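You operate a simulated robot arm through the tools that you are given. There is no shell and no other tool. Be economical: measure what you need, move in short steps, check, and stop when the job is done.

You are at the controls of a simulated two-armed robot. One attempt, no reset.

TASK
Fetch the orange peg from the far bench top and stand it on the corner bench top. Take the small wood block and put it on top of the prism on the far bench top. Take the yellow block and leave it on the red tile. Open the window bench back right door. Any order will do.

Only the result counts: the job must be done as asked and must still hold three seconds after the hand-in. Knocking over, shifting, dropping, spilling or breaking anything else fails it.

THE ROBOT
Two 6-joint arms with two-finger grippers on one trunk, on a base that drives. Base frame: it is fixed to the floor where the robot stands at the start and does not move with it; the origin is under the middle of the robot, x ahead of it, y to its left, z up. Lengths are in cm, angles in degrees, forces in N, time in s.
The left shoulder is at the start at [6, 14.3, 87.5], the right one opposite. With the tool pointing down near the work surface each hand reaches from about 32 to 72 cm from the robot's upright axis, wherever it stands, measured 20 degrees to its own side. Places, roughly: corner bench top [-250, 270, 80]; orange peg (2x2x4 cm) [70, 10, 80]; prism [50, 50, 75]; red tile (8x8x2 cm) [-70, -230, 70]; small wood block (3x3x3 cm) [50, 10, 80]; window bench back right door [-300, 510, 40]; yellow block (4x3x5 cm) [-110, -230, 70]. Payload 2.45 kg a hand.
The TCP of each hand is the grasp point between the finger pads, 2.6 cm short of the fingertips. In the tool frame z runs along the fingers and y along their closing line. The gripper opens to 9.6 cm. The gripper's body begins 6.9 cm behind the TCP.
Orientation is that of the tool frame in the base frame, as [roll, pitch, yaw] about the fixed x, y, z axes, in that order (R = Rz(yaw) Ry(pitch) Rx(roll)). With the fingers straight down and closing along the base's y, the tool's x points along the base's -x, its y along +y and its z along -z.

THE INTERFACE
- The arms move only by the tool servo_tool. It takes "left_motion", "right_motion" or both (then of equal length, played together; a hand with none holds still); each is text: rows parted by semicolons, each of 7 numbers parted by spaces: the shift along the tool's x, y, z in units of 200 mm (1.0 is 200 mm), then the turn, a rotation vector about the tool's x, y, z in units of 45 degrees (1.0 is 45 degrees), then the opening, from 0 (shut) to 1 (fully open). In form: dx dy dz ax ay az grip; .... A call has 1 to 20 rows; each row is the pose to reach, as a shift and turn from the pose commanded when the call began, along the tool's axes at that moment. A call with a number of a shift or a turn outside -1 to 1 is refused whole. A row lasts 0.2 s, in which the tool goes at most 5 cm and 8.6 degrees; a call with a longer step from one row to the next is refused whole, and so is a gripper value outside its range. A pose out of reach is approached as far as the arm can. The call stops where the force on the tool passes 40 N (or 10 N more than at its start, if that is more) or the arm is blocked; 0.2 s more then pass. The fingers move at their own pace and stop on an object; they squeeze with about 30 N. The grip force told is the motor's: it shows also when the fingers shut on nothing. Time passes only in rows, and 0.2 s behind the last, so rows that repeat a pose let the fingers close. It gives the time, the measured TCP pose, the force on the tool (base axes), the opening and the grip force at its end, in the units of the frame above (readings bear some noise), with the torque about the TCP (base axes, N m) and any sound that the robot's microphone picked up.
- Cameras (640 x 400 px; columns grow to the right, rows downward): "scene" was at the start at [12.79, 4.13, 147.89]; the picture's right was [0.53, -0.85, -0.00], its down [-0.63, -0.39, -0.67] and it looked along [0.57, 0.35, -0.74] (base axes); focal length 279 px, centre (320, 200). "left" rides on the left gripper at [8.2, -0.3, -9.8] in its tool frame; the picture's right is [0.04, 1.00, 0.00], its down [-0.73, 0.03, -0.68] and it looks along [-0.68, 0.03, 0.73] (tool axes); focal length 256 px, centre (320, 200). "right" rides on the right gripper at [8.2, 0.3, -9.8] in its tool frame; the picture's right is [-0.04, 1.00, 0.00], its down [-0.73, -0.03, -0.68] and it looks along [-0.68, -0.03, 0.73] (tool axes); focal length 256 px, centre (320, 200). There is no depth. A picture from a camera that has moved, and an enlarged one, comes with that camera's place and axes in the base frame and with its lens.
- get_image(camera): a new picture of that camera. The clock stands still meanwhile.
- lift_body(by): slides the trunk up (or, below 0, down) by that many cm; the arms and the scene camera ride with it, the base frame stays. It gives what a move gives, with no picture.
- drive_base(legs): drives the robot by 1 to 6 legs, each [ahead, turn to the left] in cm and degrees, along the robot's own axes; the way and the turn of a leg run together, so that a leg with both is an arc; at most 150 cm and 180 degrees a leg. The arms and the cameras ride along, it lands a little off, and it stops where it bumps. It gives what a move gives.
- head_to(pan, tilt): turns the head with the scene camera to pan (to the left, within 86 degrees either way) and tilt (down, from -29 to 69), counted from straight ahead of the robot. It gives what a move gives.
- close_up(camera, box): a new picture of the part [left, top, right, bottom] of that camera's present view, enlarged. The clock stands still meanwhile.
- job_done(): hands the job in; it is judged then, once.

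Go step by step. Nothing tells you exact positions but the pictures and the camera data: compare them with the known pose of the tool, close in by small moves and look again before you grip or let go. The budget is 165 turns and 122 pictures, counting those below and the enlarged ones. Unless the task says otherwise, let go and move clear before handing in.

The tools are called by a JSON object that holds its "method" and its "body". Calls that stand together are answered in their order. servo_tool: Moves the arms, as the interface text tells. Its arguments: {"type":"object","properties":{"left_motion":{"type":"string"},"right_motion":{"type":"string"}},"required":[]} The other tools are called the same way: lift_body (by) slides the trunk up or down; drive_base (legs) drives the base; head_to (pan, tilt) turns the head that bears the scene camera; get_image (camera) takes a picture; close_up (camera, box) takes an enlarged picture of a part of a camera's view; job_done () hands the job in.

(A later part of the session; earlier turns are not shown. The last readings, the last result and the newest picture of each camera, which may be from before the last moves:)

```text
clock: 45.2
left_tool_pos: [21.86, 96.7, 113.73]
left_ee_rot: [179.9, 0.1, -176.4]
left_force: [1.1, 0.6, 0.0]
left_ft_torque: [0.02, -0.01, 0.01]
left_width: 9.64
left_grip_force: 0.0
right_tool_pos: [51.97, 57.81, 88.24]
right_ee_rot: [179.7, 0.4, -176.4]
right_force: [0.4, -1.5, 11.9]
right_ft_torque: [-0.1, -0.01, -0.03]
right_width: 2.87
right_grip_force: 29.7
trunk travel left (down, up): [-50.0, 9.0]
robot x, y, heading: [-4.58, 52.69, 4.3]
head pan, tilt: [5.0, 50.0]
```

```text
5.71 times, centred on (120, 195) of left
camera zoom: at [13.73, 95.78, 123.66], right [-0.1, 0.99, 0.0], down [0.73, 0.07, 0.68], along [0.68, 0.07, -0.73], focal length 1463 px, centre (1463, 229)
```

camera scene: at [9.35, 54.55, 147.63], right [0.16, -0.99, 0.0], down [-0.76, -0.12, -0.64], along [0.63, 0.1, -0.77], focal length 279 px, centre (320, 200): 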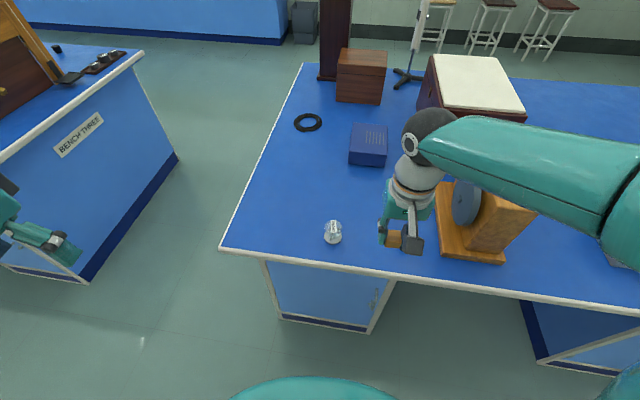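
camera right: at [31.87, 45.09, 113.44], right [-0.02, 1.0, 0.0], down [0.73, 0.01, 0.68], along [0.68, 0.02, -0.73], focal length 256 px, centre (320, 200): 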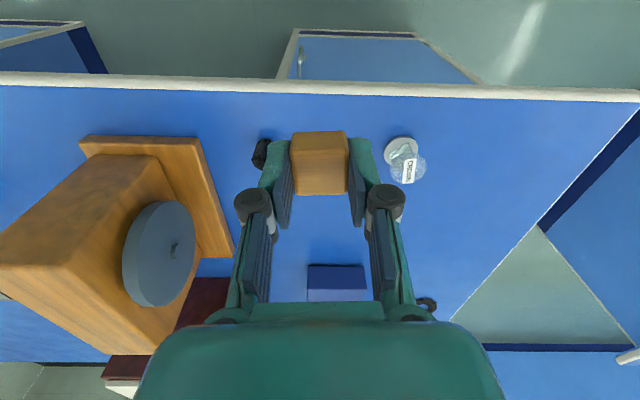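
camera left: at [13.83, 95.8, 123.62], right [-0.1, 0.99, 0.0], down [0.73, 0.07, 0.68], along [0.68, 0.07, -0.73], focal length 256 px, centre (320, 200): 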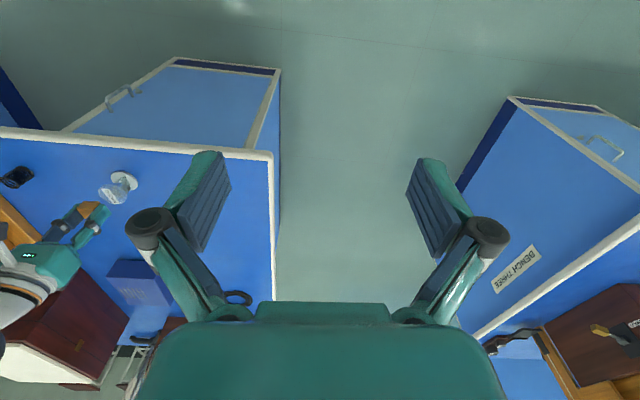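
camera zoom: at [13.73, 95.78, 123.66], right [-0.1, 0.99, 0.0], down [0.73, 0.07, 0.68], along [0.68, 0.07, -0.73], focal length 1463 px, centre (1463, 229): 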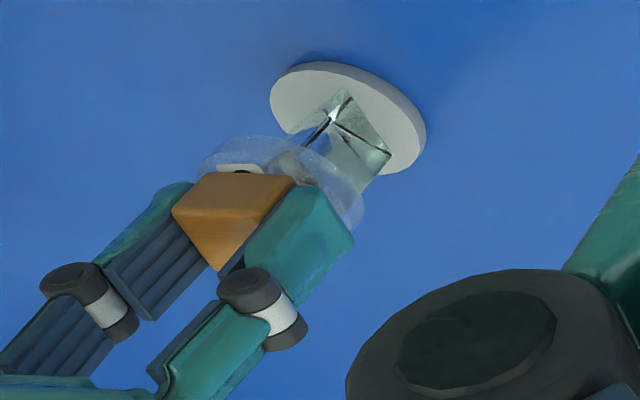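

Contact at 12 N. I check centring from the right camera before letting go.

{"method": "close_up", "body": {"camera": "right", "box": [240, 80, 400, 220]}}

{"method": "close_up", "body": {"camera": "scene", "box": [290, 190, 380, 250]}}

```text
2.86 times, centred on (320, 150) of right
camera zoom: at [43.86, 57.6, 98.12], right [-0.02, 1.0, 0.0], down [0.73, 0.01, 0.68], along [0.68, 0.02, -0.73], focal length 731 px, centre (320, 343)
```

zoom: 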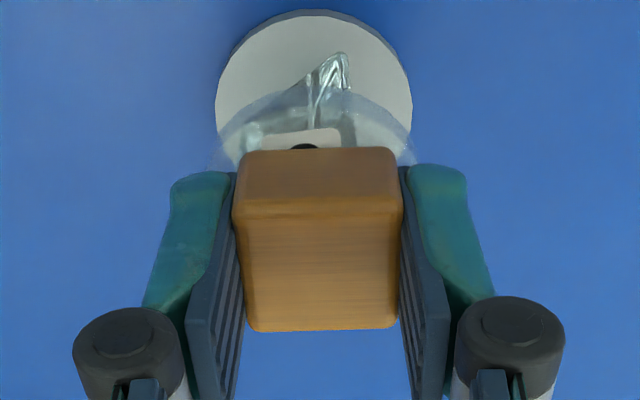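

```text
6.67 times, centred on (335, 220) of scene
camera zoom: at [9.23, 54.5, 147.66], right [0.16, -0.99, 0.0], down [-0.76, -0.12, -0.64], along [0.64, 0.1, -0.77], focal length 1859 px, centre (220, 67)
```

zoom: 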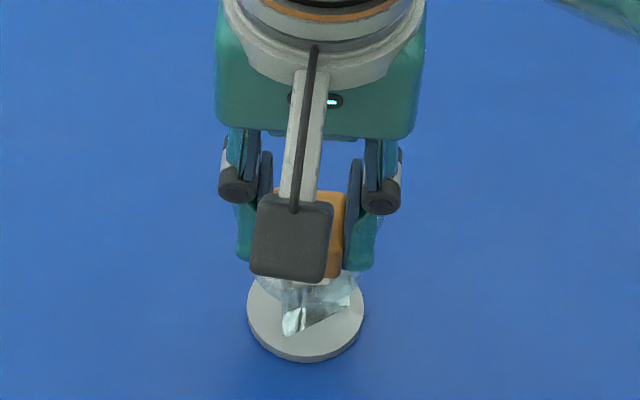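

Centred well. Relieve slightly, open, and rise straight up.

{"method": "servo_tool", "body": {"right_motion": "0 0 -0.01 0 0 0 0; 0 0 -0.01 0 0 0 0.5; 0 0 -0.01 0 0 0 0.5; 0 0 -0.01 0 0 0 0.5; 0 0 -0.06 0 0 0 0.5; 0 0 -0.2 0 0 0 0.5; 0 0 -0.4 0 0 0 0.5; 0 0 -0.6 0 0 0 0.5; 0.2 0 -0.65 0 0 0 0.5; 0.4 0 -0.7 0 0 0 0.5; 0.6 0 -0.7 0 0 0 0.5; 0.8 0 -0.7 0 0 0 0.5; 1 0 -0.7 0 0 0 0.5"}}

{"method": "close_up", "body": {"camera": "left", "box": [60, 140, 180, 240]}}

{"method": "close_up", "body": {"camera": "right", "box": [200, 80, 400, 220]}}

```text
clock: 48.0
left_tool_pos: [21.8, 96.77, 113.74]
left_ee_rot: [179.8, 0.2, -176.3]
left_force: [-0.3, 0.0, 0.6]
left_ft_torque: [0.0, -0.02, 0.02]
left_width: 9.6
left_grip_force: 0.0
right_tool_pos: [31.79, 56.66, 102.12]
right_ee_rot: [179.8, 0.2, -176.4]
right_force: [-0.6, -0.3, 0.2]
right_ft_torque: [0.0, -0.01, -0.01]
right_width: 4.79
right_grip_force: 0.1
trunk travel left (down, up): [-50.0, 9.0]
robot x, y, heading: [-4.19, 52.69, 3.8]
head pan, tilt: [5.0, 50.0]
```

```text
4.00 times, centred on (120, 190) of left
camera zoom: at [13.72, 95.78, 123.65], right [-0.1, 0.99, 0.0], down [0.73, 0.07, 0.68], along [0.68, 0.07, -0.73], focal length 1024 px, centre (1120, 240)
```

zoom: 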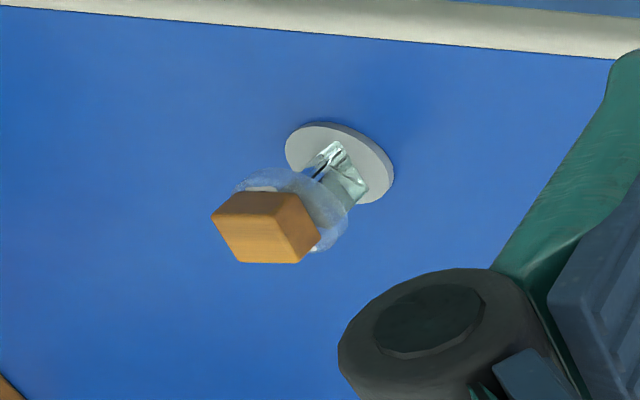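

```text
2.86 times, centred on (300, 150) of right
camera zoom: at [23.56, 56.44, 111.92], right [-0.02, 1.0, 0.0], down [0.73, 0.01, 0.68], along [0.68, 0.02, -0.73], focal length 731 px, centre (377, 343)
```

zoom: 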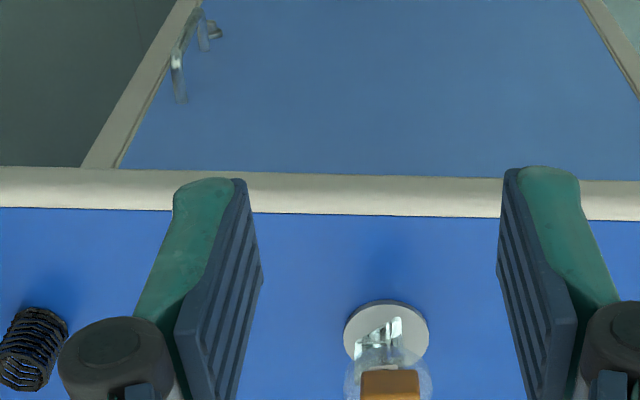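

The block rests on the prism. Now back to the peg: back off a bit, turn left, reverse along the bench, face it again.

{"method": "drive_base", "body": {"legs": [[-10, 0], [0, 43], [0, 43], [-48, 0]]}}

```text
clock: 53.6
left_tool_pos: [-55.25, 84.09, 113.56]
left_ee_rot: [-179.9, 0.1, -93.1]
left_force: [-0.7, 0.3, -1.1]
left_ft_torque: [-0.05, -0.05, -0.03]
left_width: 9.57
left_grip_force: 0.0
right_tool_pos: [-14.28, 89.21, 102.09]
right_ee_rot: [179.9, 0.0, -93.1]
right_force: [-1.0, 0.1, -0.1]
right_ft_torque: [0.01, -0.03, -0.02]
right_width: 4.79
right_grip_force: 0.1
trunk travel left (down, up): [-50.0, 9.0]
robot x, y, heading: [-9.91, 52.35, 87.9]
head pan, tilt: [5.0, 50.0]
stopped in leg 3: the robot was blocked; the commanded pose is now the measured one
```

{"method": "drive_base", "body": {"legs": [[-48, 0], [0, -44]]}}

{"method": "drive_base", "body": {"legs": [[0, -40]]}}

{"method": "get_image", "body": {"camera": "right"}}

{"method": "get_image", "body": {"camera": "scene"}}

```text
clock: 58.8
left_tool_pos: [-22.41, 58.3, 113.74]
left_ee_rot: [180.0, 0.3, -136.5]
left_force: [0.5, 0.3, 0.1]
left_ft_torque: [-0.01, -0.01, 0.0]
left_width: 9.59
left_grip_force: 0.0
right_tool_pos: [10.75, 34.02, 102.07]
right_ee_rot: [179.9, -0.1, -136.7]
right_force: [0.3, 0.9, -0.1]
right_ft_torque: [-0.02, 0.03, -0.03]
right_width: 4.81
right_grip_force: 0.1
trunk travel left (down, up): [-50.0, 9.0]
robot x, y, heading: [-12.97, 6.3, 44.3]
head pan, tilt: [5.0, 50.0]
```

```text
clock: 61.3
left_tool_pos: [14.05, 51.63, 113.8]
left_ee_rot: [179.9, 0.2, -177.4]
left_force: [0.3, 0.4, 0.2]
left_ft_torque: [-0.02, 0.0, -0.01]
left_width: 9.62
left_grip_force: 0.1
right_tool_pos: [23.27, 11.69, 102.24]
right_ee_rot: [179.8, 0.0, -177.5]
right_force: [0.5, -0.6, -0.5]
right_ft_torque: [-0.04, 0.07, -0.01]
right_width: 4.81
right_grip_force: 0.2
trunk travel left (down, up): [-50.0, 9.0]
robot x, y, heading: [-13.39, 8.41, 4.0]
head pan, tilt: [5.0, 50.0]
```

```text
77 pictures are left
camera right: at [15.17, 11.49, 112.06], right [0.0, 1.0, 0.0], down [0.73, 0.0, 0.68], along [0.68, 0.01, -0.73], focal length 256 px, centre (320, 200)
```

right: 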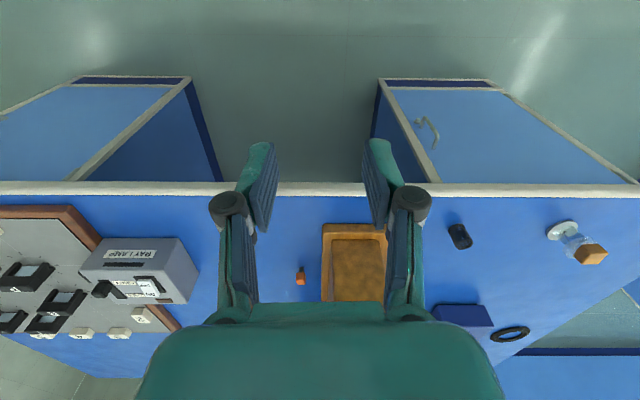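

```text
76 pictures are left
camera scene: at [0.58, 10.17, 147.63], right [0.16, -0.99, 0.0], down [-0.76, -0.12, -0.64], along [0.63, 0.1, -0.77], focal length 279 px, centre (320, 200)
```

scene: 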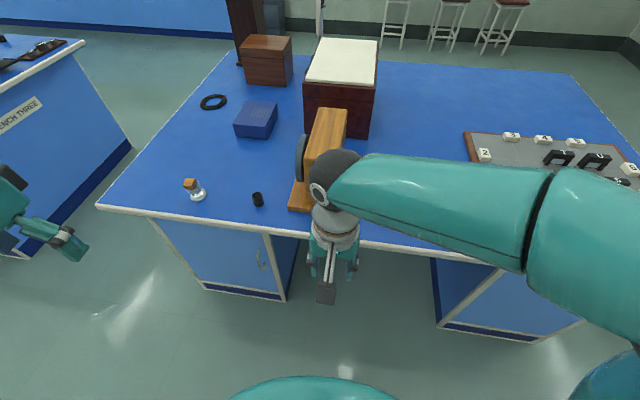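

Driving 15 cm forward, then moving the right hand above the peg's lane, high.

{"method": "drive_base", "body": {"legs": [[15, 0]]}}

{"method": "servo_tool", "body": {"right_motion": "0 -0.1 0 0 0 0 0.45; 0 -0.24 0 0 0 0 0.45; -0.2 -0.24 0 0 0 0 0.45; -0.4 -0.25 0 0 0 0 0.45; -0.6 -0.26 0 0 0 0 0.45; -0.6 -0.26 0 0 0 0 0.45"}}

{"method": "get_image", "body": {"camera": "right"}}

```text
clock: 62.7
left_tool_pos: [29.32, 52.76, 113.87]
left_ee_rot: [180.0, 0.2, -177.5]
left_force: [0.5, -0.7, -0.1]
left_ft_torque: [0.0, 0.04, -0.01]
left_width: 9.6
left_grip_force: 0.1
right_tool_pos: [38.55, 12.69, 102.23]
right_ee_rot: [179.8, 0.0, -177.5]
right_force: [0.6, 0.0, -0.5]
right_ft_torque: [0.01, 0.07, -0.02]
right_width: 4.79
right_grip_force: 0.0
trunk travel left (down, up): [-50.0, 9.0]
robot x, y, heading: [1.74, 9.81, 4.4]
head pan, tilt: [5.0, 50.0]
```

```text
clock: 64.1
left_tool_pos: [29.21, 52.78, 113.97]
left_ee_rot: [179.9, 0.3, -177.4]
left_force: [-0.1, -0.5, -0.3]
left_ft_torque: [-0.01, -0.03, 0.0]
left_width: 9.61
left_grip_force: 0.1
right_tool_pos: [50.66, 8.06, 102.31]
right_ee_rot: [179.8, 0.2, -177.5]
right_force: [-1.2, 0.1, -0.5]
right_ft_torque: [0.01, 0.0, 0.0]
right_width: 4.29
right_grip_force: 0.0
trunk travel left (down, up): [-50.0, 9.0]
robot x, y, heading: [2.17, 9.79, 4.0]
head pan, tilt: [5.0, 50.0]
```

```text
75 pictures are left
camera right: at [42.44, 7.91, 112.13], right [0.0, 1.0, 0.0], down [0.73, 0.0, 0.68], along [0.68, 0.01, -0.73], focal length 256 px, centre (320, 200)
```

right: 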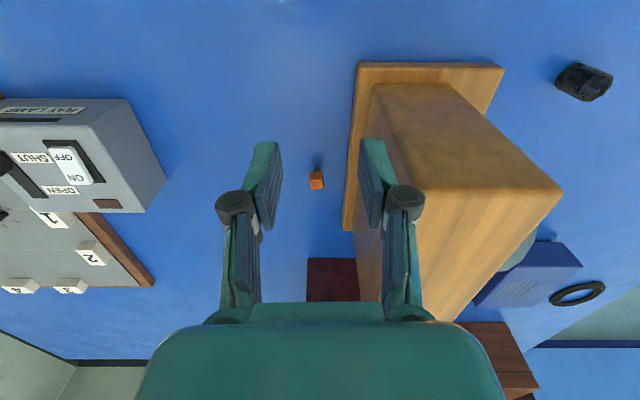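

Peg at about (66.5, 7.7). Moving above it and down to a hover.

{"method": "servo_tool", "body": {"right_motion": "-0.2 -0.03 0 0 0 0 0.42; -0.4 -0.058 0 0 0 0 0.42; -0.6 -0.058 0 0 0 0 0.42; -0.79 -0.058 0 0 0 0 0.42; -0.79 -0.058 0.2 0 0 0 0.42; -0.79 -0.058 0.4 0 0 0 0.42; -0.79 -0.058 0.55 0 0 0 0.42; -0.79 -0.058 0.55 0 0 0 0.42"}}

{"method": "get_image", "body": {"camera": "right"}}

{"method": "close_up", "body": {"camera": "right", "box": [240, 60, 400, 220]}}

```text
clock: 65.9
left_tool_pos: [29.1, 52.75, 113.88]
left_ee_rot: [179.9, 0.2, -177.3]
left_force: [-0.1, 0.1, -0.4]
left_ft_torque: [0.02, -0.02, 0.0]
left_width: 9.59
left_grip_force: 0.1
right_tool_pos: [66.83, 7.72, 91.37]
right_ee_rot: [179.8, 0.2, -177.5]
right_force: [-0.9, 0.1, 0.7]
right_ft_torque: [-0.02, -0.04, -0.01]
right_width: 4.0
right_grip_force: 0.2
right hand out of reach, approached as far as the arm can: row 4
trunk travel left (down, up): [-50.0, 9.0]
robot x, y, heading: [1.86, 9.44, 3.9]
head pan, tilt: [5.0, 50.0]
```

```text
74 pictures are left
camera right: at [58.65, 7.55, 101.14], right [0.0, 1.0, 0.0], down [0.73, 0.0, 0.68], along [0.68, 0.01, -0.73], focal length 256 px, centre (320, 200)
```

right: 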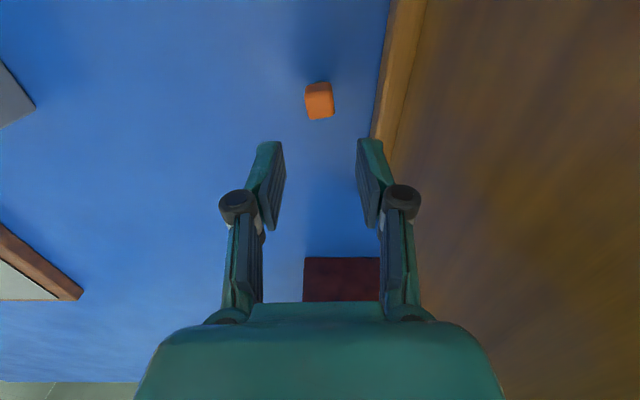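

```text
2.50 times, centred on (320, 140) of right
camera zoom: at [58.65, 7.55, 101.14], right [0.0, 1.0, 0.0], down [0.73, 0.0, 0.68], along [0.68, 0.01, -0.73], focal length 640 px, centre (320, 350)
```

zoom: 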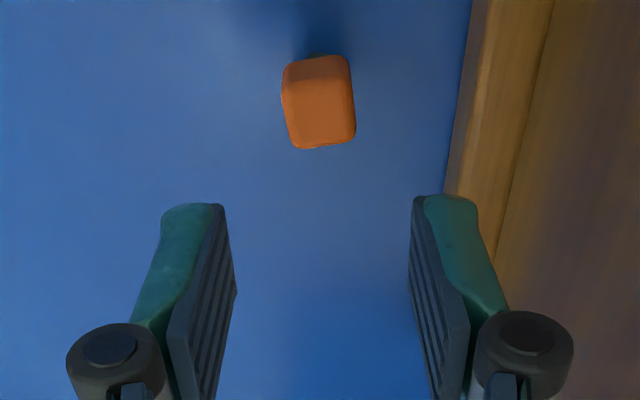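

Peg centre at (66.0, 7.8). Backing 0.8 cm and descending around it.

{"method": "servo_tool", "body": {"right_motion": "0.04 0.004 0.05 0 0 0 0.42; 0.04 0.004 0.2 0 0 0 0.42; 0.04 0.004 0.35 0 0 0 0.42; 0.04 0.004 0.4 0 0 0 0.42; 0.04 0.004 0.4 0 0 0 0.42"}}

{"method": "close_up", "body": {"camera": "right", "box": [240, 60, 400, 220]}}

```text
clock: 67.1
left_tool_pos: [29.12, 52.76, 113.92]
left_ee_rot: [179.9, 0.1, -177.4]
left_force: [-0.2, -0.1, 0.2]
left_ft_torque: [0.04, 0.03, 0.0]
left_width: 9.59
left_grip_force: 0.0
right_tool_pos: [65.68, 7.49, 83.44]
right_ee_rot: [179.8, 0.0, -177.5]
right_force: [0.7, 0.3, -0.3]
right_ft_torque: [-0.03, 0.01, -0.02]
right_width: 4.02
right_grip_force: 0.1
trunk travel left (down, up): [-50.0, 9.0]
robot x, y, heading: [1.82, 9.72, 4.0]
head pan, tilt: [5.0, 50.0]
```

```text
2.50 times, centred on (320, 140) of right
camera zoom: at [57.57, 7.44, 93.27], right [0.0, 1.0, 0.0], down [0.73, 0.0, 0.68], along [0.68, 0.01, -0.73], focal length 640 px, centre (320, 350)
```

zoom: 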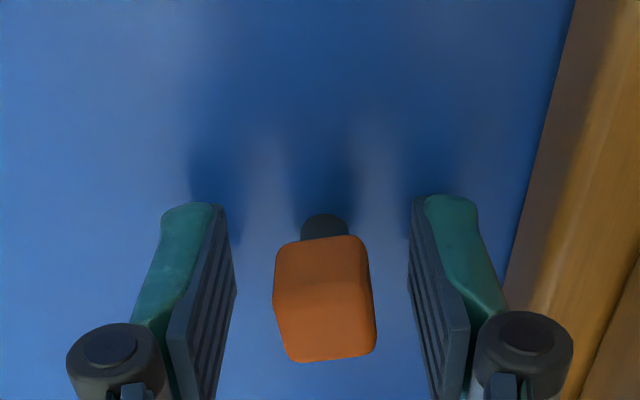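

Peg sits between the pads. Closing.

{"method": "servo_tool", "body": {"right_motion": "0 0.004 0.01 0 0 0 0.42; 0 0.004 0.01 0 0 0 0; 0 0.004 0.01 0 0 0 0; 0 0.004 0.01 0 0 0 0; 0 0.004 0.01 0 0 0 0"}}

{"method": "close_up", "body": {"camera": "right", "box": [240, 60, 400, 220]}}

```text
clock: 68.3
left_tool_pos: [29.23, 52.8, 113.94]
left_ee_rot: [179.9, 0.1, -177.4]
left_force: [0.2, -0.1, -0.2]
left_ft_torque: [0.01, -0.03, -0.02]
left_width: 9.58
left_grip_force: 0.2
right_tool_pos: [65.69, 7.73, 83.16]
right_ee_rot: [179.8, -0.1, -177.5]
right_force: [0.7, 0.0, -0.1]
right_ft_torque: [0.01, -0.04, -0.02]
right_width: 1.82
right_grip_force: 29.9
trunk travel left (down, up): [-50.0, 9.0]
robot x, y, heading: [2.06, 9.63, 4.2]
head pan, tilt: [5.0, 50.0]
```

```text
2.50 times, centred on (320, 140) of right
camera zoom: at [57.55, 7.57, 93.02], right [0.0, 1.0, 0.0], down [0.73, 0.0, 0.68], along [0.68, 0.01, -0.73], focal length 640 px, centre (320, 350)
```

zoom: 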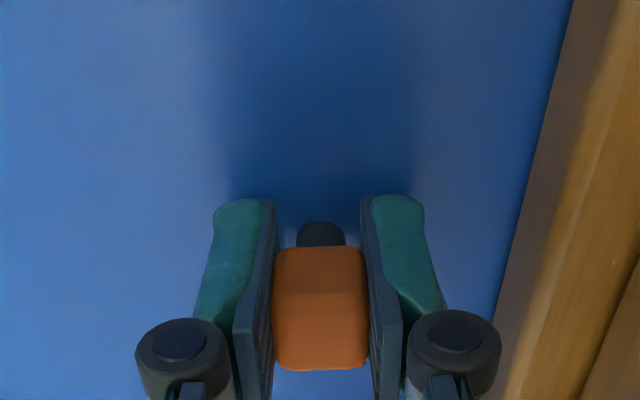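

Gripped at 1.8 cm. Lifting and retracting.

{"method": "servo_tool", "body": {"right_motion": "0 0 -0.1 0 0 0 0; 0 0 -0.3 0 0 0 0; 0 0 -0.5 0 0 0 0; 0 0 -0.7 0 0 0 0; 0 0 -0.85 0 0 0 0; 0.2 0 -0.9 0 0 0 0; 0.4 0 -0.9 0 0 0 0; 0.6 0 -0.9 0 0 0 0; 0.8 0 -0.9 0 0 0 0; 1 0 -0.9 0 0 0 0"}}

{"method": "servo_tool", "body": {"right_motion": "0.2 0 0 0 0 0 0; 0.4 0 0 0 0 0 0; 0.6 0 0 0 0 0 0"}}

{"method": "close_up", "body": {"camera": "right", "box": [240, 60, 400, 220]}}

```text
clock: 70.5
left_tool_pos: [29.02, 52.69, 114.09]
left_ee_rot: [179.9, 0.2, -177.5]
left_force: [-1.0, -0.2, -0.3]
left_ft_torque: [0.03, -0.03, 0.0]
left_width: 9.6
left_grip_force: 0.1
right_tool_pos: [45.53, 6.9, 101.19]
right_ee_rot: [179.8, 0.2, -177.5]
right_force: [-0.5, 0.5, 0.7]
right_ft_torque: [-0.01, 0.0, -0.02]
right_width: 1.81
right_grip_force: 29.7
trunk travel left (down, up): [-50.0, 9.0]
robot x, y, heading: [2.08, 9.9, 3.9]
head pan, tilt: [5.0, 50.0]
```

```text
clock: 71.3
left_tool_pos: [29.01, 52.66, 113.95]
left_ee_rot: [179.9, 0.2, -177.3]
left_force: [-0.1, -0.3, 0.0]
left_ft_torque: [0.01, -0.05, 0.0]
left_width: 9.62
left_grip_force: 0.1
right_tool_pos: [33.56, 6.17, 101.25]
right_ee_rot: [179.9, 0.2, -177.4]
right_force: [-0.7, -0.5, -0.3]
right_ft_torque: [0.05, -0.01, 0.0]
right_width: 1.79
right_grip_force: 29.9
trunk travel left (down, up): [-50.0, 9.0]
robot x, y, heading: [2.12, 9.41, 3.8]
head pan, tilt: [5.0, 50.0]
```

```text
2.50 times, centred on (320, 140) of right
camera zoom: at [25.37, 6.16, 111.08], right [0.0, 1.0, 0.0], down [0.73, 0.0, 0.68], along [0.68, 0.01, -0.73], focal length 640 px, centre (320, 350)
```

zoom: 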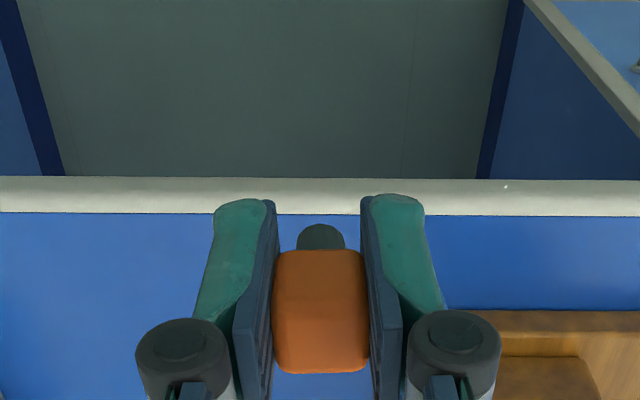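

Peg secure. Next is the yellow block with the left hand; I back off and turn towards the right-hand tables in small turns.

{"method": "drive_base", "body": {"legs": [[-40, 0], [0, -40]]}}

{"method": "drive_base", "body": {"legs": [[0, -40]]}}

{"method": "drive_base", "body": {"legs": [[0, -33]]}}

{"method": "head_to", "body": {"pan": 0, "tilt": 20}}

{"method": "get_image", "body": {"camera": "scene"}}

```text
clock: 75.9
left_tool_pos: [11.4, 22.17, 113.95]
left_ee_rot: [179.9, 0.1, 142.3]
left_force: [-0.4, 0.1, -0.4]
left_ft_torque: [-0.03, 0.03, -0.02]
left_width: 9.62
left_grip_force: 0.2
right_tool_pos: [-15.22, -15.98, 101.29]
right_ee_rot: [179.8, 0.1, 142.2]
right_force: [1.2, 0.1, 0.2]
right_ft_torque: [0.04, -0.02, 0.0]
right_width: 1.83
right_grip_force: 29.8
trunk travel left (down, up): [-50.0, 9.0]
robot x, y, heading: [-36.17, 8.44, -36.7]
head pan, tilt: [5.0, 50.0]
```

```text
clock: 78.4
left_tool_pos: [9.3, -11.69, 114.02]
left_ee_rot: [179.9, 0.1, 102.7]
left_force: [-0.4, -0.1, 0.1]
left_ft_torque: [-0.05, -0.03, 0.0]
left_width: 9.6
left_grip_force: 0.1
right_tool_pos: [-35.66, -24.14, 101.33]
right_ee_rot: [179.8, 0.1, 102.6]
right_force: [0.8, -0.7, -0.7]
right_ft_torque: [-0.01, -0.01, 0.02]
right_width: 1.82
right_grip_force: 29.5
trunk travel left (down, up): [-50.0, 9.0]
robot x, y, heading: [-34.09, 8.72, -76.0]
head pan, tilt: [5.0, 50.0]
```

```text
clock: 80.5
left_tool_pos: [-8.78, -31.92, 113.99]
left_ee_rot: [180.0, 0.2, 69.4]
left_force: [0.7, 0.1, 0.0]
left_ft_torque: [0.03, -0.01, -0.01]
left_width: 9.61
left_grip_force: 0.0
right_tool_pos: [-53.07, -17.75, 101.27]
right_ee_rot: [179.7, 0.0, 69.4]
right_force: [-0.6, -0.4, 0.1]
right_ft_torque: [0.01, 0.02, 0.01]
right_width: 1.84
right_grip_force: 30.0
trunk travel left (down, up): [-50.0, 9.0]
robot x, y, heading: [-32.83, 8.29, -109.3]
head pan, tilt: [5.0, 50.0]
```

```text
clock: 81.5
left_tool_pos: [-8.65, -31.86, 114.06]
left_ee_rot: [179.9, 0.2, 69.5]
left_force: [0.0, -0.7, -0.4]
left_ft_torque: [0.01, 0.01, 0.01]
left_width: 9.58
left_grip_force: 0.0
right_tool_pos: [-53.29, -17.89, 101.31]
right_ee_rot: [179.8, 0.0, 69.4]
right_force: [-0.7, 0.5, -0.7]
right_ft_torque: [0.03, -0.01, 0.0]
right_width: 1.8
right_grip_force: 29.9
trunk travel left (down, up): [-50.0, 9.0]
robot x, y, heading: [-32.88, 8.45, -109.1]
head pan, tilt: [0.0, 20.0]
```

```text
69 pictures are left
camera scene: at [-37.71, -6.2, 152.18], right [-0.95, 0.33, 0.0], down [0.11, 0.32, -0.94], along [-0.31, -0.89, -0.34], focal length 279 px, centre (320, 200)
```

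scene: 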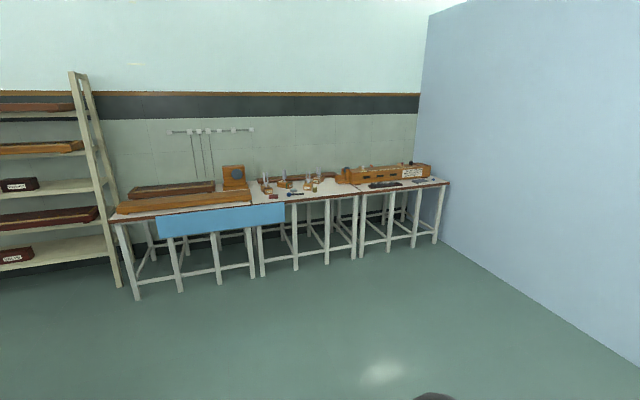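

The wall table lies ahead. Zooming on the table to find the tile and yellow block.

{"method": "close_up", "body": {"camera": "scene", "box": [230, 155, 390, 255]}}

```text
4.00 times, centred on (310, 205) of scene
camera zoom: at [-37.71, -6.2, 152.18], right [-0.95, 0.33, 0.0], down [0.11, 0.32, -0.94], along [-0.31, -0.89, -0.34], focal length 1116 px, centre (360, 180)
```

zoom: 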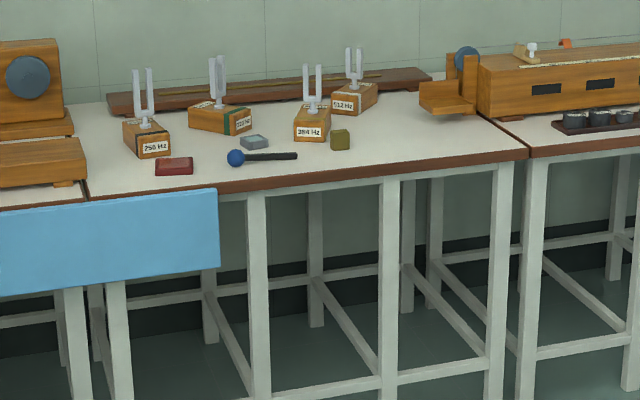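

Tile near (-74, -232), yellow block near (-113, -238). Driving there.

{"method": "drive_base", "body": {"legs": [[0, -3], [140, 0]]}}

{"method": "drive_base", "body": {"legs": [[45, 0], [0, 22]]}}

{"method": "head_to", "body": {"pan": 10, "tilt": 50}}

{"method": "get_image", "body": {"camera": "scene"}}

```text
clock: 89.0
left_tool_pos: [-65.83, -163.21, 114.0]
left_ee_rot: [179.9, 0.1, 65.2]
left_force: [-0.3, 0.0, 0.2]
left_ft_torque: [0.03, 0.0, -0.02]
left_width: 9.58
left_grip_force: 0.0
right_tool_pos: [-109.21, -145.82, 101.39]
right_ee_rot: [179.8, 0.0, 65.2]
right_force: [-1.1, 0.1, -0.8]
right_ft_torque: [-0.03, -0.05, 0.02]
right_width: 1.81
right_grip_force: 29.5
trunk travel left (down, up): [-50.0, 9.0]
robot x, y, heading: [-86.71, -121.48, -113.3]
head pan, tilt: [0.0, 20.0]
```

```text
clock: 93.1
left_tool_pos: [-69.58, -194.01, 114.24]
left_ee_rot: [179.9, 0.2, 87.3]
left_force: [-0.6, 0.0, -0.3]
left_ft_torque: [0.02, 0.01, -0.01]
left_width: 9.61
left_grip_force: 0.0
right_tool_pos: [-116.17, -194.31, 101.46]
right_ee_rot: [179.8, 0.1, 87.4]
right_force: [0.3, 0.8, -0.5]
right_ft_torque: [0.02, 0.03, 0.02]
right_width: 1.8
right_grip_force: 30.3
trunk travel left (down, up): [-50.0, 9.0]
robot x, y, heading: [-106.31, -162.94, -91.2]
head pan, tilt: [0.0, 20.0]
```

```text
clock: 94.0
left_tool_pos: [-69.46, -194.02, 113.95]
left_ee_rot: [179.9, 0.2, 87.3]
left_force: [0.5, 0.2, -0.1]
left_ft_torque: [-0.02, 0.01, -0.02]
left_width: 9.58
left_grip_force: 0.1
right_tool_pos: [-116.22, -194.32, 101.53]
right_ee_rot: [179.8, 0.1, 87.5]
right_force: [0.5, 0.7, 0.7]
right_ft_torque: [-0.04, 0.01, 0.03]
right_width: 1.83
right_grip_force: 30.2
trunk travel left (down, up): [-50.0, 9.0]
robot x, y, heading: [-105.58, -163.2, -91.5]
head pan, tilt: [10.0, 50.0]
```

```text
67 pictures are left
camera scene: at [-104.7, -176.85, 147.64], right [-0.99, -0.15, 0.0], down [-0.12, 0.76, -0.64], along [0.1, -0.64, -0.77], focal length 279 px, centre (320, 200)
```

scene: 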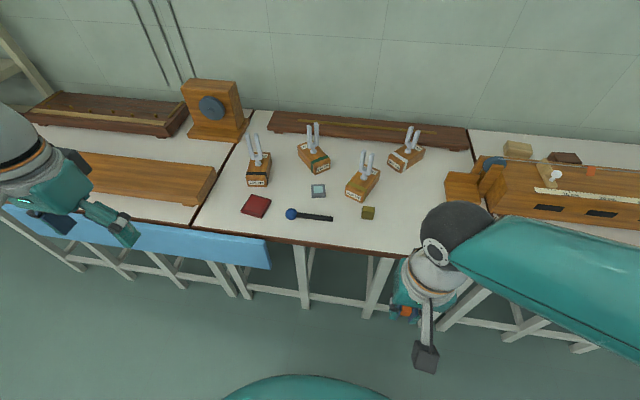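

Yellow near (-111, -234), tile near (-74.5, -232), table top near 75. Moving 11 cm closer, then the left hand over the yellow block, high.

{"method": "drive_base", "body": {"legs": [[11, 0]]}}

{"method": "lift_body", "body": {"by": -5}}

{"method": "get_image", "body": {"camera": "left"}}

```text
clock: 95.2
left_tool_pos: [-69.84, -205.18, 114.04]
left_ee_rot: [179.9, 0.0, 87.4]
left_force: [0.1, -0.9, -0.2]
left_ft_torque: [0.11, 0.02, 0.02]
left_width: 9.62
left_grip_force: 0.2
right_tool_pos: [-116.36, -205.54, 101.33]
right_ee_rot: [179.8, 0.0, 87.4]
right_force: [-0.6, -0.3, -0.2]
right_ft_torque: [0.06, 0.03, 0.0]
right_width: 1.83
right_grip_force: 30.3
trunk travel left (down, up): [-50.0, 9.0]
robot x, y, heading: [-106.18, -174.18, -91.3]
head pan, tilt: [10.0, 50.0]
```

```text
clock: 96.2
left_tool_pos: [-69.65, -204.92, 109.25]
left_ee_rot: [179.9, 0.3, 87.4]
left_force: [-0.2, -0.6, -0.3]
left_ft_torque: [0.0, 0.02, 0.02]
left_width: 9.62
left_grip_force: 0.1
right_tool_pos: [-116.38, -205.27, 96.52]
right_ee_rot: [179.9, 0.2, 87.4]
right_force: [0.5, 0.2, 0.0]
right_ft_torque: [-0.02, -0.01, -0.02]
right_width: 1.84
right_grip_force: 30.1
trunk travel left (down, up): [-45.0, 14.0]
robot x, y, heading: [-106.05, -174.29, -91.4]
head pan, tilt: [10.0, 50.0]
```

```text
66 pictures are left
camera left: at [-69.68, -196.78, 119.13], right [1.0, -0.01, 0.0], down [-0.01, -0.73, 0.68], along [0.0, -0.68, -0.73], focal length 256 px, centre (320, 200)
```

left: 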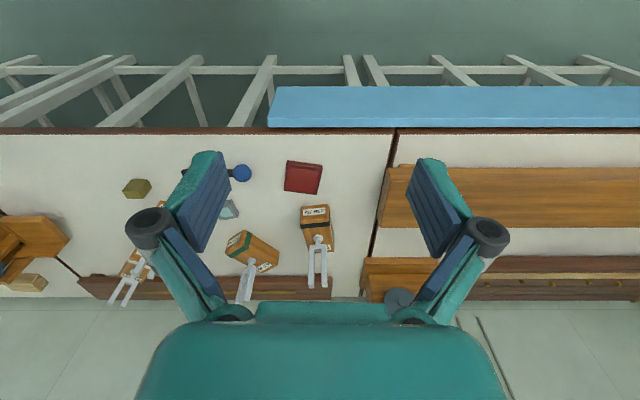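

Moving the right hand (peg) out to the right and the left hand over toward the yellow block.

{"method": "servo_tool", "body": {"right_motion": "0 -0.2 0 0 0 0 0; 0 -0.4 0 0 0 0 0; 0 -0.6 0 0 0 0 0; 0 -0.8 0 0 0 0 0; 0 -1 0 0 0 0 0; 0 -1 0 0 0 0 0", "left_motion": "0 -0.15 0 0 0 0 1; 0 -0.3 0 0 0 0 1; 0 -0.5 0 0 0 0 1; 0 -0.7 0 0 0 0 1; 0 -0.85 0 0 0 0 1; 0 -1 0 0 0 0 1"}}

{"method": "servo_tool", "body": {"left_motion": "0 -0.2 0 0 0 0 0.8; 0 -0.4 0 0 0 0 0.8; 0 -0.6 0 0 0 0 0.8; 0 -0.8 0 0 0 0 0.8; 0 -0.98 0 0 0 0 0.8; 0 -0.98 0 0 0 0 0.8"}}

{"method": "get_image", "body": {"camera": "left"}}

{"method": "get_image", "body": {"camera": "scene"}}

```text
clock: 97.6
left_tool_pos: [-89.93, -203.95, 109.46]
left_ee_rot: [179.9, 0.1, 87.5]
left_force: [0.1, 0.1, -0.4]
left_ft_torque: [-0.03, -0.01, 0.04]
left_width: 9.61
left_grip_force: 0.0
right_tool_pos: [-136.24, -204.32, 96.35]
right_ee_rot: [179.9, 0.2, 87.4]
right_force: [-0.4, 0.5, -1.3]
right_ft_torque: [0.01, -0.04, 0.0]
right_width: 1.81
right_grip_force: 29.7
trunk travel left (down, up): [-45.0, 14.0]
robot x, y, heading: [-106.13, -174.13, -91.2]
head pan, tilt: [10.0, 50.0]
```

```text
clock: 99.0
left_tool_pos: [-109.63, -203.26, 109.24]
left_ee_rot: [-179.9, 0.1, 87.4]
left_force: [0.6, -0.2, -0.3]
left_ft_torque: [0.01, 0.02, 0.01]
left_width: 7.67
left_grip_force: 0.2
right_tool_pos: [-136.08, -204.33, 96.27]
right_ee_rot: [179.9, 0.1, 87.5]
right_force: [-0.4, 0.4, -0.6]
right_ft_torque: [0.01, 0.01, 0.03]
right_width: 1.84
right_grip_force: 29.9
trunk travel left (down, up): [-45.0, 14.0]
robot x, y, heading: [-106.27, -173.89, -91.4]
head pan, tilt: [10.0, 50.0]
```

```text
65 pictures are left
camera left: at [-109.45, -195.0, 119.15], right [1.0, -0.01, 0.0], down [0.0, -0.73, 0.68], along [0.0, -0.68, -0.73], focal length 256 px, centre (320, 200)
```

left: 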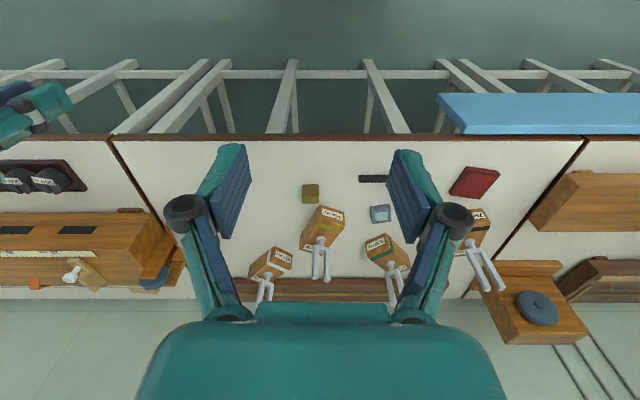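

```text
64 pictures are left
camera scene: at [-104.92, -187.78, 142.63], right [-0.99, -0.15, 0.0], down [-0.12, 0.76, -0.64], along [0.1, -0.64, -0.77], focal length 279 px, centre (320, 200)
```

scene: 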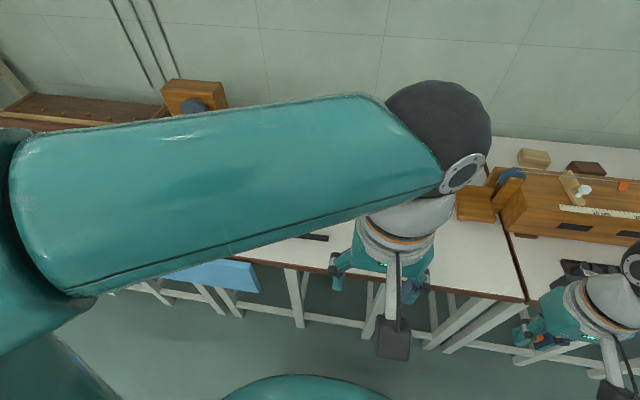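

Yellow block centre computes to (-111.5, -234.4, ~74.7), so the table top is near 72.2; tile centre (-73.6, -232.8). Zooming on the block for its orientation.

{"method": "close_up", "body": {"camera": "left", "box": [260, 160, 420, 260]}}

```text
4.00 times, centred on (340, 210) of left
camera zoom: at [-109.45, -195.0, 119.15], right [1.0, -0.01, 0.0], down [0.0, -0.73, 0.68], along [0.0, -0.68, -0.73], focal length 1024 px, centre (240, 160)
```

zoom: 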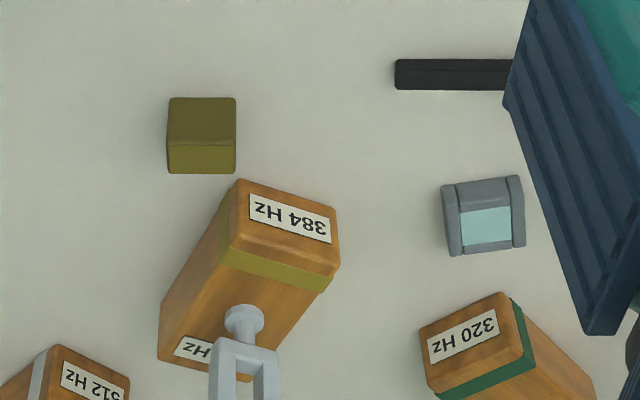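

Block is axis-aligned with clearance on both sides. Moving above it with a partial opening.

{"method": "servo_tool", "body": {"left_motion": "-0.2 0 0 0 0 0 0.62; -0.4 0 0.05 0 0 0 0.62; -0.6 -0.02 0.15 0 0 0 0.62; -0.8 -0.02 0.25 0 0 0 0.62; -1 -0.02 0.35 0 0 0 0.62; -1 -0.02 0.5 0 0 0 0.62; -1 -0.02 0.6 0 0 0 0.62; -1 -0.02 0.6 0 0 0 0.62"}}

{"method": "get_image", "body": {"camera": "left"}}

```text
clock: 100.8
left_tool_pos: [-110.58, -223.21, 97.21]
left_ee_rot: [180.0, 0.2, 87.4]
left_force: [0.6, -0.9, -0.6]
left_ft_torque: [-0.01, -0.01, -0.01]
left_width: 5.93
left_grip_force: 0.1
right_tool_pos: [-136.1, -204.34, 96.22]
right_ee_rot: [179.8, 0.1, 87.4]
right_force: [-0.1, 0.3, -0.6]
right_ft_torque: [-0.01, -0.03, 0.0]
right_width: 1.85
right_grip_force: 30.0
trunk travel left (down, up): [-45.0, 14.0]
robot x, y, heading: [-106.0, -174.39, -91.4]
head pan, tilt: [10.0, 50.0]
```

```text
62 pictures are left
camera left: at [-110.54, -214.95, 107.12], right [1.0, -0.01, 0.0], down [-0.01, -0.73, 0.68], along [0.0, -0.68, -0.73], focal length 256 px, centre (320, 200)
```

left: 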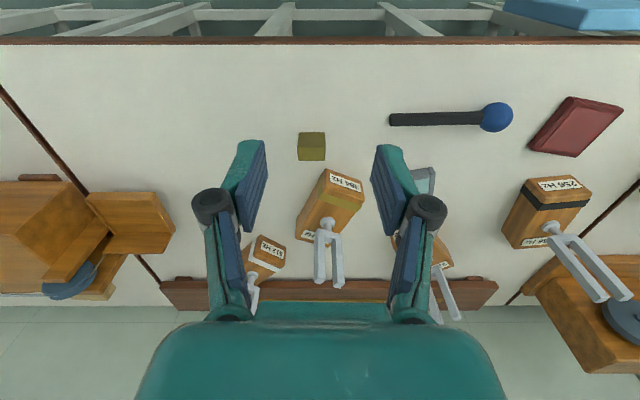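

Consistent: block at (-111.6, -234.4). Moving over it and lowering to a hover.

{"method": "servo_tool", "body": {"left_motion": "-0.2 -0.01 0 0 0 0 0.62; -0.4 -0.025 0 0 0 0 0.62; -0.56 -0.025 0.1 0 0 0 0.62; -0.56 -0.025 0.3 0 0 0 0.62; -0.56 -0.025 0.5 0 0 0 0.62; -0.56 -0.025 0.66 0 0 0 0.62; -0.56 -0.025 0.66 0 0 0 0.62"}}

{"method": "get_image", "body": {"camera": "left"}}

```text
clock: 102.4
left_tool_pos: [-111.43, -234.37, 83.97]
left_ee_rot: [180.0, 0.2, 87.4]
left_force: [0.6, -0.8, -0.3]
left_ft_torque: [0.0, 0.01, 0.02]
left_width: 5.97
left_grip_force: 0.0
left hand out of reach, approached as far as the arm can: row 3
right_tool_pos: [-136.05, -204.25, 96.37]
right_ee_rot: [179.8, 0.0, 87.3]
right_force: [-0.4, 0.5, 0.6]
right_ft_torque: [-0.01, 0.01, 0.0]
right_width: 1.84
right_grip_force: 30.1
trunk travel left (down, up): [-45.0, 14.0]
robot x, y, heading: [-105.99, -174.18, -91.2]
head pan, tilt: [10.0, 50.0]
```

```text
61 pictures are left
camera left: at [-111.43, -226.18, 93.87], right [1.0, -0.01, 0.0], down [-0.01, -0.73, 0.68], along [0.0, -0.68, -0.73], focal length 256 px, centre (320, 200)
```

left: 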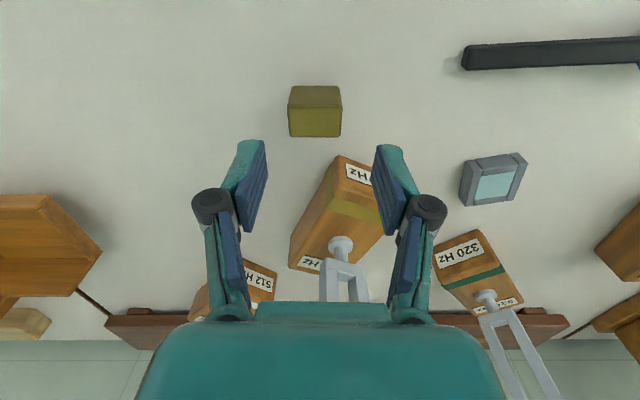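

Block is 4 wide, 3 deep, ~5 tall. Descending around it.

{"method": "servo_tool", "body": {"left_motion": "-0.02 -0.012 0.1 0 0 0 0.62; -0.025 -0.012 0.25 0 0 0 0.62; -0.025 -0.012 0.39 0 0 0 0.62; -0.025 -0.012 0.39 0 0 0 0.62"}}

{"method": "get_image", "body": {"camera": "left"}}

```text
clock: 103.4
left_tool_pos: [-111.71, -234.91, 76.35]
left_ee_rot: [179.9, 0.0, 87.4]
left_force: [-0.5, -0.7, -0.2]
left_ft_torque: [0.0, 0.02, 0.01]
left_width: 5.95
left_grip_force: 0.1
right_tool_pos: [-136.11, -204.26, 96.26]
right_ee_rot: [179.8, 0.0, 87.3]
right_force: [0.0, 0.2, -0.9]
right_ft_torque: [0.05, 0.02, 0.03]
right_width: 1.8
right_grip_force: 29.7
trunk travel left (down, up): [-45.0, 14.0]
robot x, y, heading: [-105.83, -174.04, -90.9]
head pan, tilt: [10.0, 50.0]
```

```text
60 pictures are left
camera left: at [-111.68, -226.66, 86.27], right [1.0, -0.01, 0.0], down [-0.01, -0.73, 0.68], along [0.0, -0.68, -0.73], focal length 256 px, centre (320, 200)
```

left: 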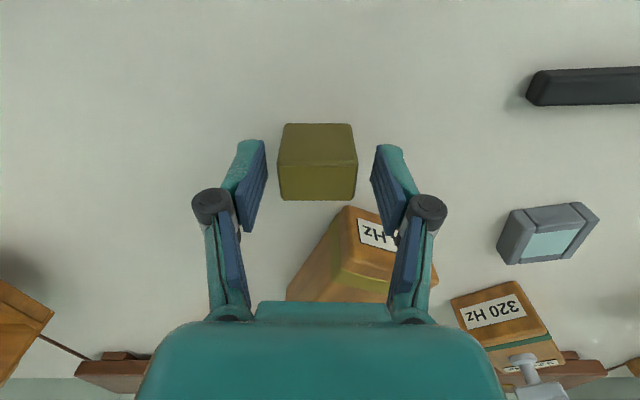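

Between the pads. Closing and lifting.

{"method": "servo_tool", "body": {"left_motion": "0 0 0 0 0 0 0; 0 0 0 0 0 0 0; 0 0 0 0 0 0 0; 0 0 0 0 0 0 0; 0 0 -0.05 0 0 0 0; 0 0 -0.2 0 0 0 0; 0 0 -0.4 0 0 0 0; 0 0 -0.6 0 0 0 0; 0 0 -0.8 0 0 0 0; 0 0 -0.9 0 0 0 0"}}

{"method": "get_image", "body": {"camera": "left"}}

```text
clock: 105.6
left_tool_pos: [-111.86, -234.44, 94.01]
left_ee_rot: [179.9, 0.1, 87.3]
left_force: [-0.6, 0.8, 0.3]
left_ft_torque: [0.0, 0.03, 0.0]
left_width: 3.91
left_grip_force: 30.1
left hand out of reach, approached as far as the arm can: row 10
right_tool_pos: [-136.05, -204.33, 96.42]
right_ee_rot: [179.9, 0.2, 87.4]
right_force: [0.7, -0.1, -0.5]
right_ft_torque: [-0.01, 0.05, 0.0]
right_width: 1.82
right_grip_force: 29.4
trunk travel left (down, up): [-45.0, 14.0]
robot x, y, heading: [-106.42, -174.29, -91.2]
head pan, tilt: [10.0, 50.0]
```

```text
59 pictures are left
camera left: at [-111.76, -226.18, 103.93], right [1.0, -0.01, 0.0], down [-0.01, -0.73, 0.68], along [0.0, -0.68, -0.73], focal length 256 px, centre (320, 200)
```

left: 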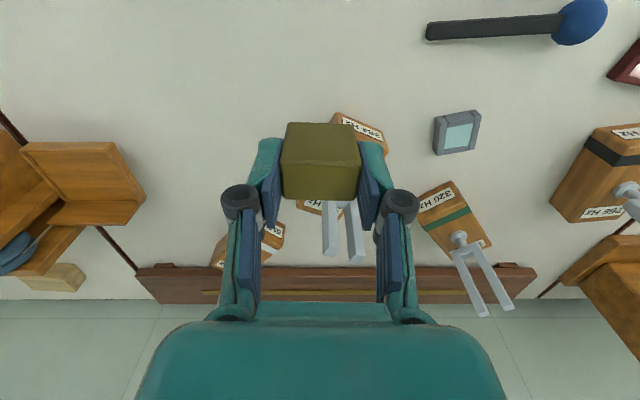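

Block held (3.9 cm). Moving back clear of the forks and across to the tile.

{"method": "servo_tool", "body": {"left_motion": "0.2 0 0 0 0 0 0; 0.4 0 0 0 0 0 0; 0.5 0.15 0 0 0 0 0; 0.5 0.35 0 0 0 0 0; 0.5 0.55 0 0 0 0 0; 0.5 0.75 0 0 0 0 0; 0.5 0.95 0 0 0 0 0; 0.5 0.95 0 0 0 0 0"}}

{"method": "servo_tool", "body": {"left_motion": "0 0.2 0 0 0 0 0; 0 0.4 0 0 0 0 0; 0 0.6 0 0 0 0 0; 0 0.6 0 0 0 0 0"}}

{"method": "get_image", "body": {"camera": "left"}}

```text
clock: 107.4
left_tool_pos: [-111.11, -234.09, 94.56]
left_ee_rot: [179.9, 0.0, 87.3]
left_force: [0.4, 0.1, 0.4]
left_ft_torque: [0.03, 0.01, 0.0]
left_width: 3.91
left_grip_force: 29.7
left hand out of reach, approached as far as the arm can: row 1, 2, 3, 4, 5, 6, 7, 8
right_tool_pos: [-136.15, -204.35, 96.29]
right_ee_rot: [179.8, 0.0, 87.3]
right_force: [-0.3, 0.1, -0.6]
right_ft_torque: [0.02, 0.05, -0.01]
right_width: 1.82
right_grip_force: 30.2
trunk travel left (down, up): [-45.0, 14.0]
robot x, y, heading: [-105.91, -174.19, -91.1]
head pan, tilt: [10.0, 50.0]
```

```text
clock: 108.4
left_tool_pos: [-104.7, -236.48, 95.43]
left_ee_rot: [179.9, 0.1, 87.2]
left_force: [0.2, 0.0, 0.2]
left_ft_torque: [0.0, 0.03, 0.01]
left_width: 3.9
left_grip_force: 29.9
left hand out of reach, approached as far as the arm can: row 1, 2, 3, 4
right_tool_pos: [-136.1, -204.3, 96.34]
right_ee_rot: [179.8, 0.0, 87.4]
right_force: [-1.4, 0.1, 0.0]
right_ft_torque: [0.0, -0.02, 0.05]
right_width: 1.81
right_grip_force: 29.7
trunk travel left (down, up): [-45.0, 14.0]
robot x, y, heading: [-106.36, -174.09, -91.4]
head pan, tilt: [10.0, 50.0]
```

```text
58 pictures are left
camera left: at [-104.66, -228.21, 105.41], right [1.0, -0.01, 0.0], down [-0.01, -0.73, 0.68], along [0.0, -0.68, -0.73], focal length 256 px, centre (320, 200)
```

left: 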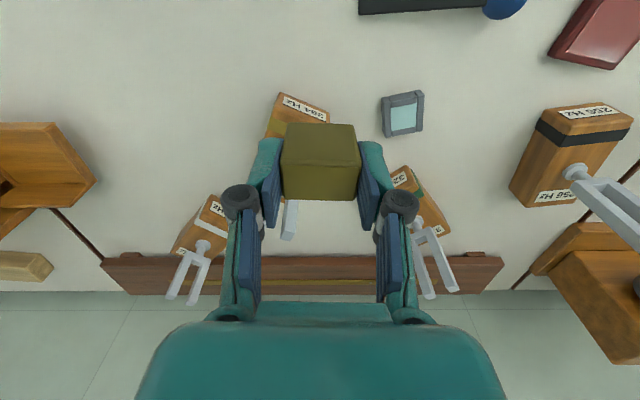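

The arm seems stretched at its reach limit and only crept. I try a small pull back with slight lowering and see how it responds.

{"method": "servo_tool", "body": {"left_motion": "0.05 0 0.05 0 0 0 0; 0.1 0 0.1 0 0 0 0; 0.1 0 0.1 0 0 0 0"}}

{"method": "get_image", "body": {"camera": "scene"}}

```text
clock: 109.2
left_tool_pos: [-104.95, -236.35, 95.2]
left_ee_rot: [179.9, -0.1, 87.4]
left_force: [-0.4, -0.6, -0.4]
left_ft_torque: [-0.01, 0.02, 0.01]
left_width: 3.89
left_grip_force: 29.6
left hand out of reach, approached as far as the arm can: row 1, 2, 3
right_tool_pos: [-136.21, -204.25, 96.28]
right_ee_rot: [179.9, -0.1, 87.3]
right_force: [0.3, -0.3, 1.0]
right_ft_torque: [0.03, 0.04, 0.01]
right_width: 1.82
right_grip_force: 30.1
trunk travel left (down, up): [-45.0, 14.0]
robot x, y, heading: [-106.58, -174.42, -91.2]
head pan, tilt: [10.0, 50.0]
```

```text
57 pictures are left
camera scene: at [-104.95, -187.85, 142.62], right [-0.99, -0.15, 0.0], down [-0.12, 0.76, -0.64], along [0.1, -0.63, -0.77], focal length 279 px, centre (320, 200)
```

scene: 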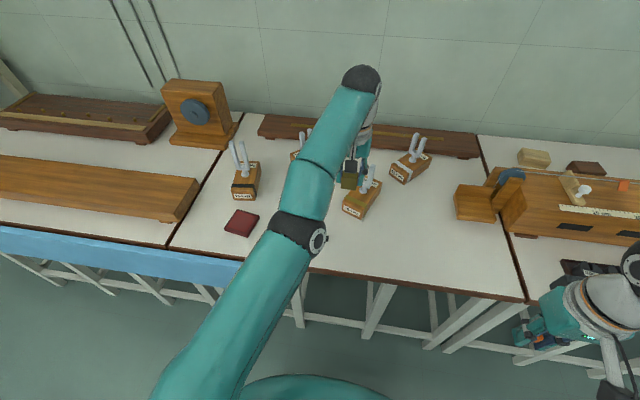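

The elbow is straight, so the solver is stuck. I tilt the tool a bit so that the wrist comes back toward the robot.

{"method": "servo_tool", "body": {"left_motion": "0 0 0 0 -0.15 0 0; 0 0 0 0 -0.3 0 0; 0 0 0 0 -0.3 0 0"}}

```text
clock: 110.0
left_tool_pos: [-105.51, -238.37, 96.5]
left_ee_rot: [179.7, 6.7, 87.4]
left_force: [0.3, -0.6, 0.2]
left_ft_torque: [0.03, -0.03, 0.01]
left_width: 3.9
left_grip_force: 29.7
left hand out of reach, approached as far as the arm can: row 1, 2, 3
right_tool_pos: [-136.08, -204.35, 96.4]
right_ee_rot: [179.9, 0.0, 87.3]
right_force: [-0.4, 1.0, -1.1]
right_ft_torque: [0.02, -0.01, -0.01]
right_width: 1.81
right_grip_force: 29.8
trunk travel left (down, up): [-45.0, 14.0]
robot x, y, heading: [-105.99, -174.27, -91.2]
head pan, tilt: [10.0, 50.0]
```

Wrong effect; I undo the tilt and command a clear lower and nearer pose.

{"method": "servo_tool", "body": {"left_motion": "0 0 0 0 0.15 0 0; 0 0 0 0 0.29 0 0; 0.2 0 0.05 0 0.3 0 0; 0.35 0 0.2 0 0.3 0 0; 0.35 0 0.35 0 0.3 0 0; 0.35 0 0.35 0 0.3 0 0"}}

{"method": "get_image", "body": {"camera": "left"}}

```text
clock: 111.4
left_tool_pos: [-104.78, -234.03, 95.57]
left_ee_rot: [179.8, -6.6, 87.6]
left_force: [-0.4, -0.2, -0.5]
left_ft_torque: [0.01, 0.01, -0.02]
left_width: 3.87
left_grip_force: 30.5
left hand out of reach, approached as far as the arm can: row 1, 2, 3, 4, 5, 6
right_tool_pos: [-136.13, -204.32, 96.36]
right_ee_rot: [179.8, -0.1, 87.4]
right_force: [0.1, -0.5, -0.5]
right_ft_torque: [0.02, 0.01, 0.01]
right_width: 1.83
right_grip_force: 30.0
trunk travel left (down, up): [-45.0, 14.0]
robot x, y, heading: [-106.0, -174.17, -91.2]
head pan, tilt: [10.0, 50.0]
```

```text
56 pictures are left
camera left: at [-104.79, -227.09, 106.42], right [1.0, -0.01, 0.01], down [-0.01, -0.81, 0.59], along [0.0, -0.59, -0.81], focal length 256 px, centre (320, 200)
```

left: 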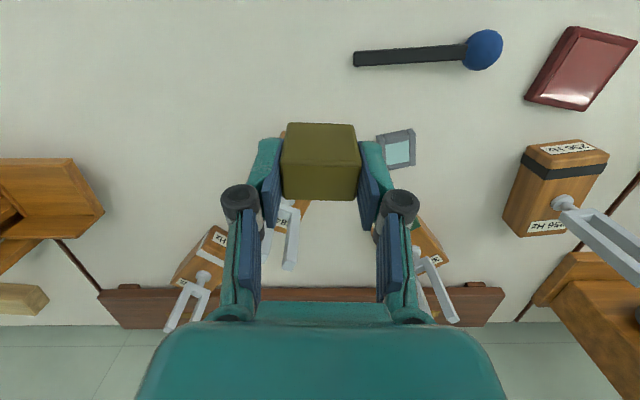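

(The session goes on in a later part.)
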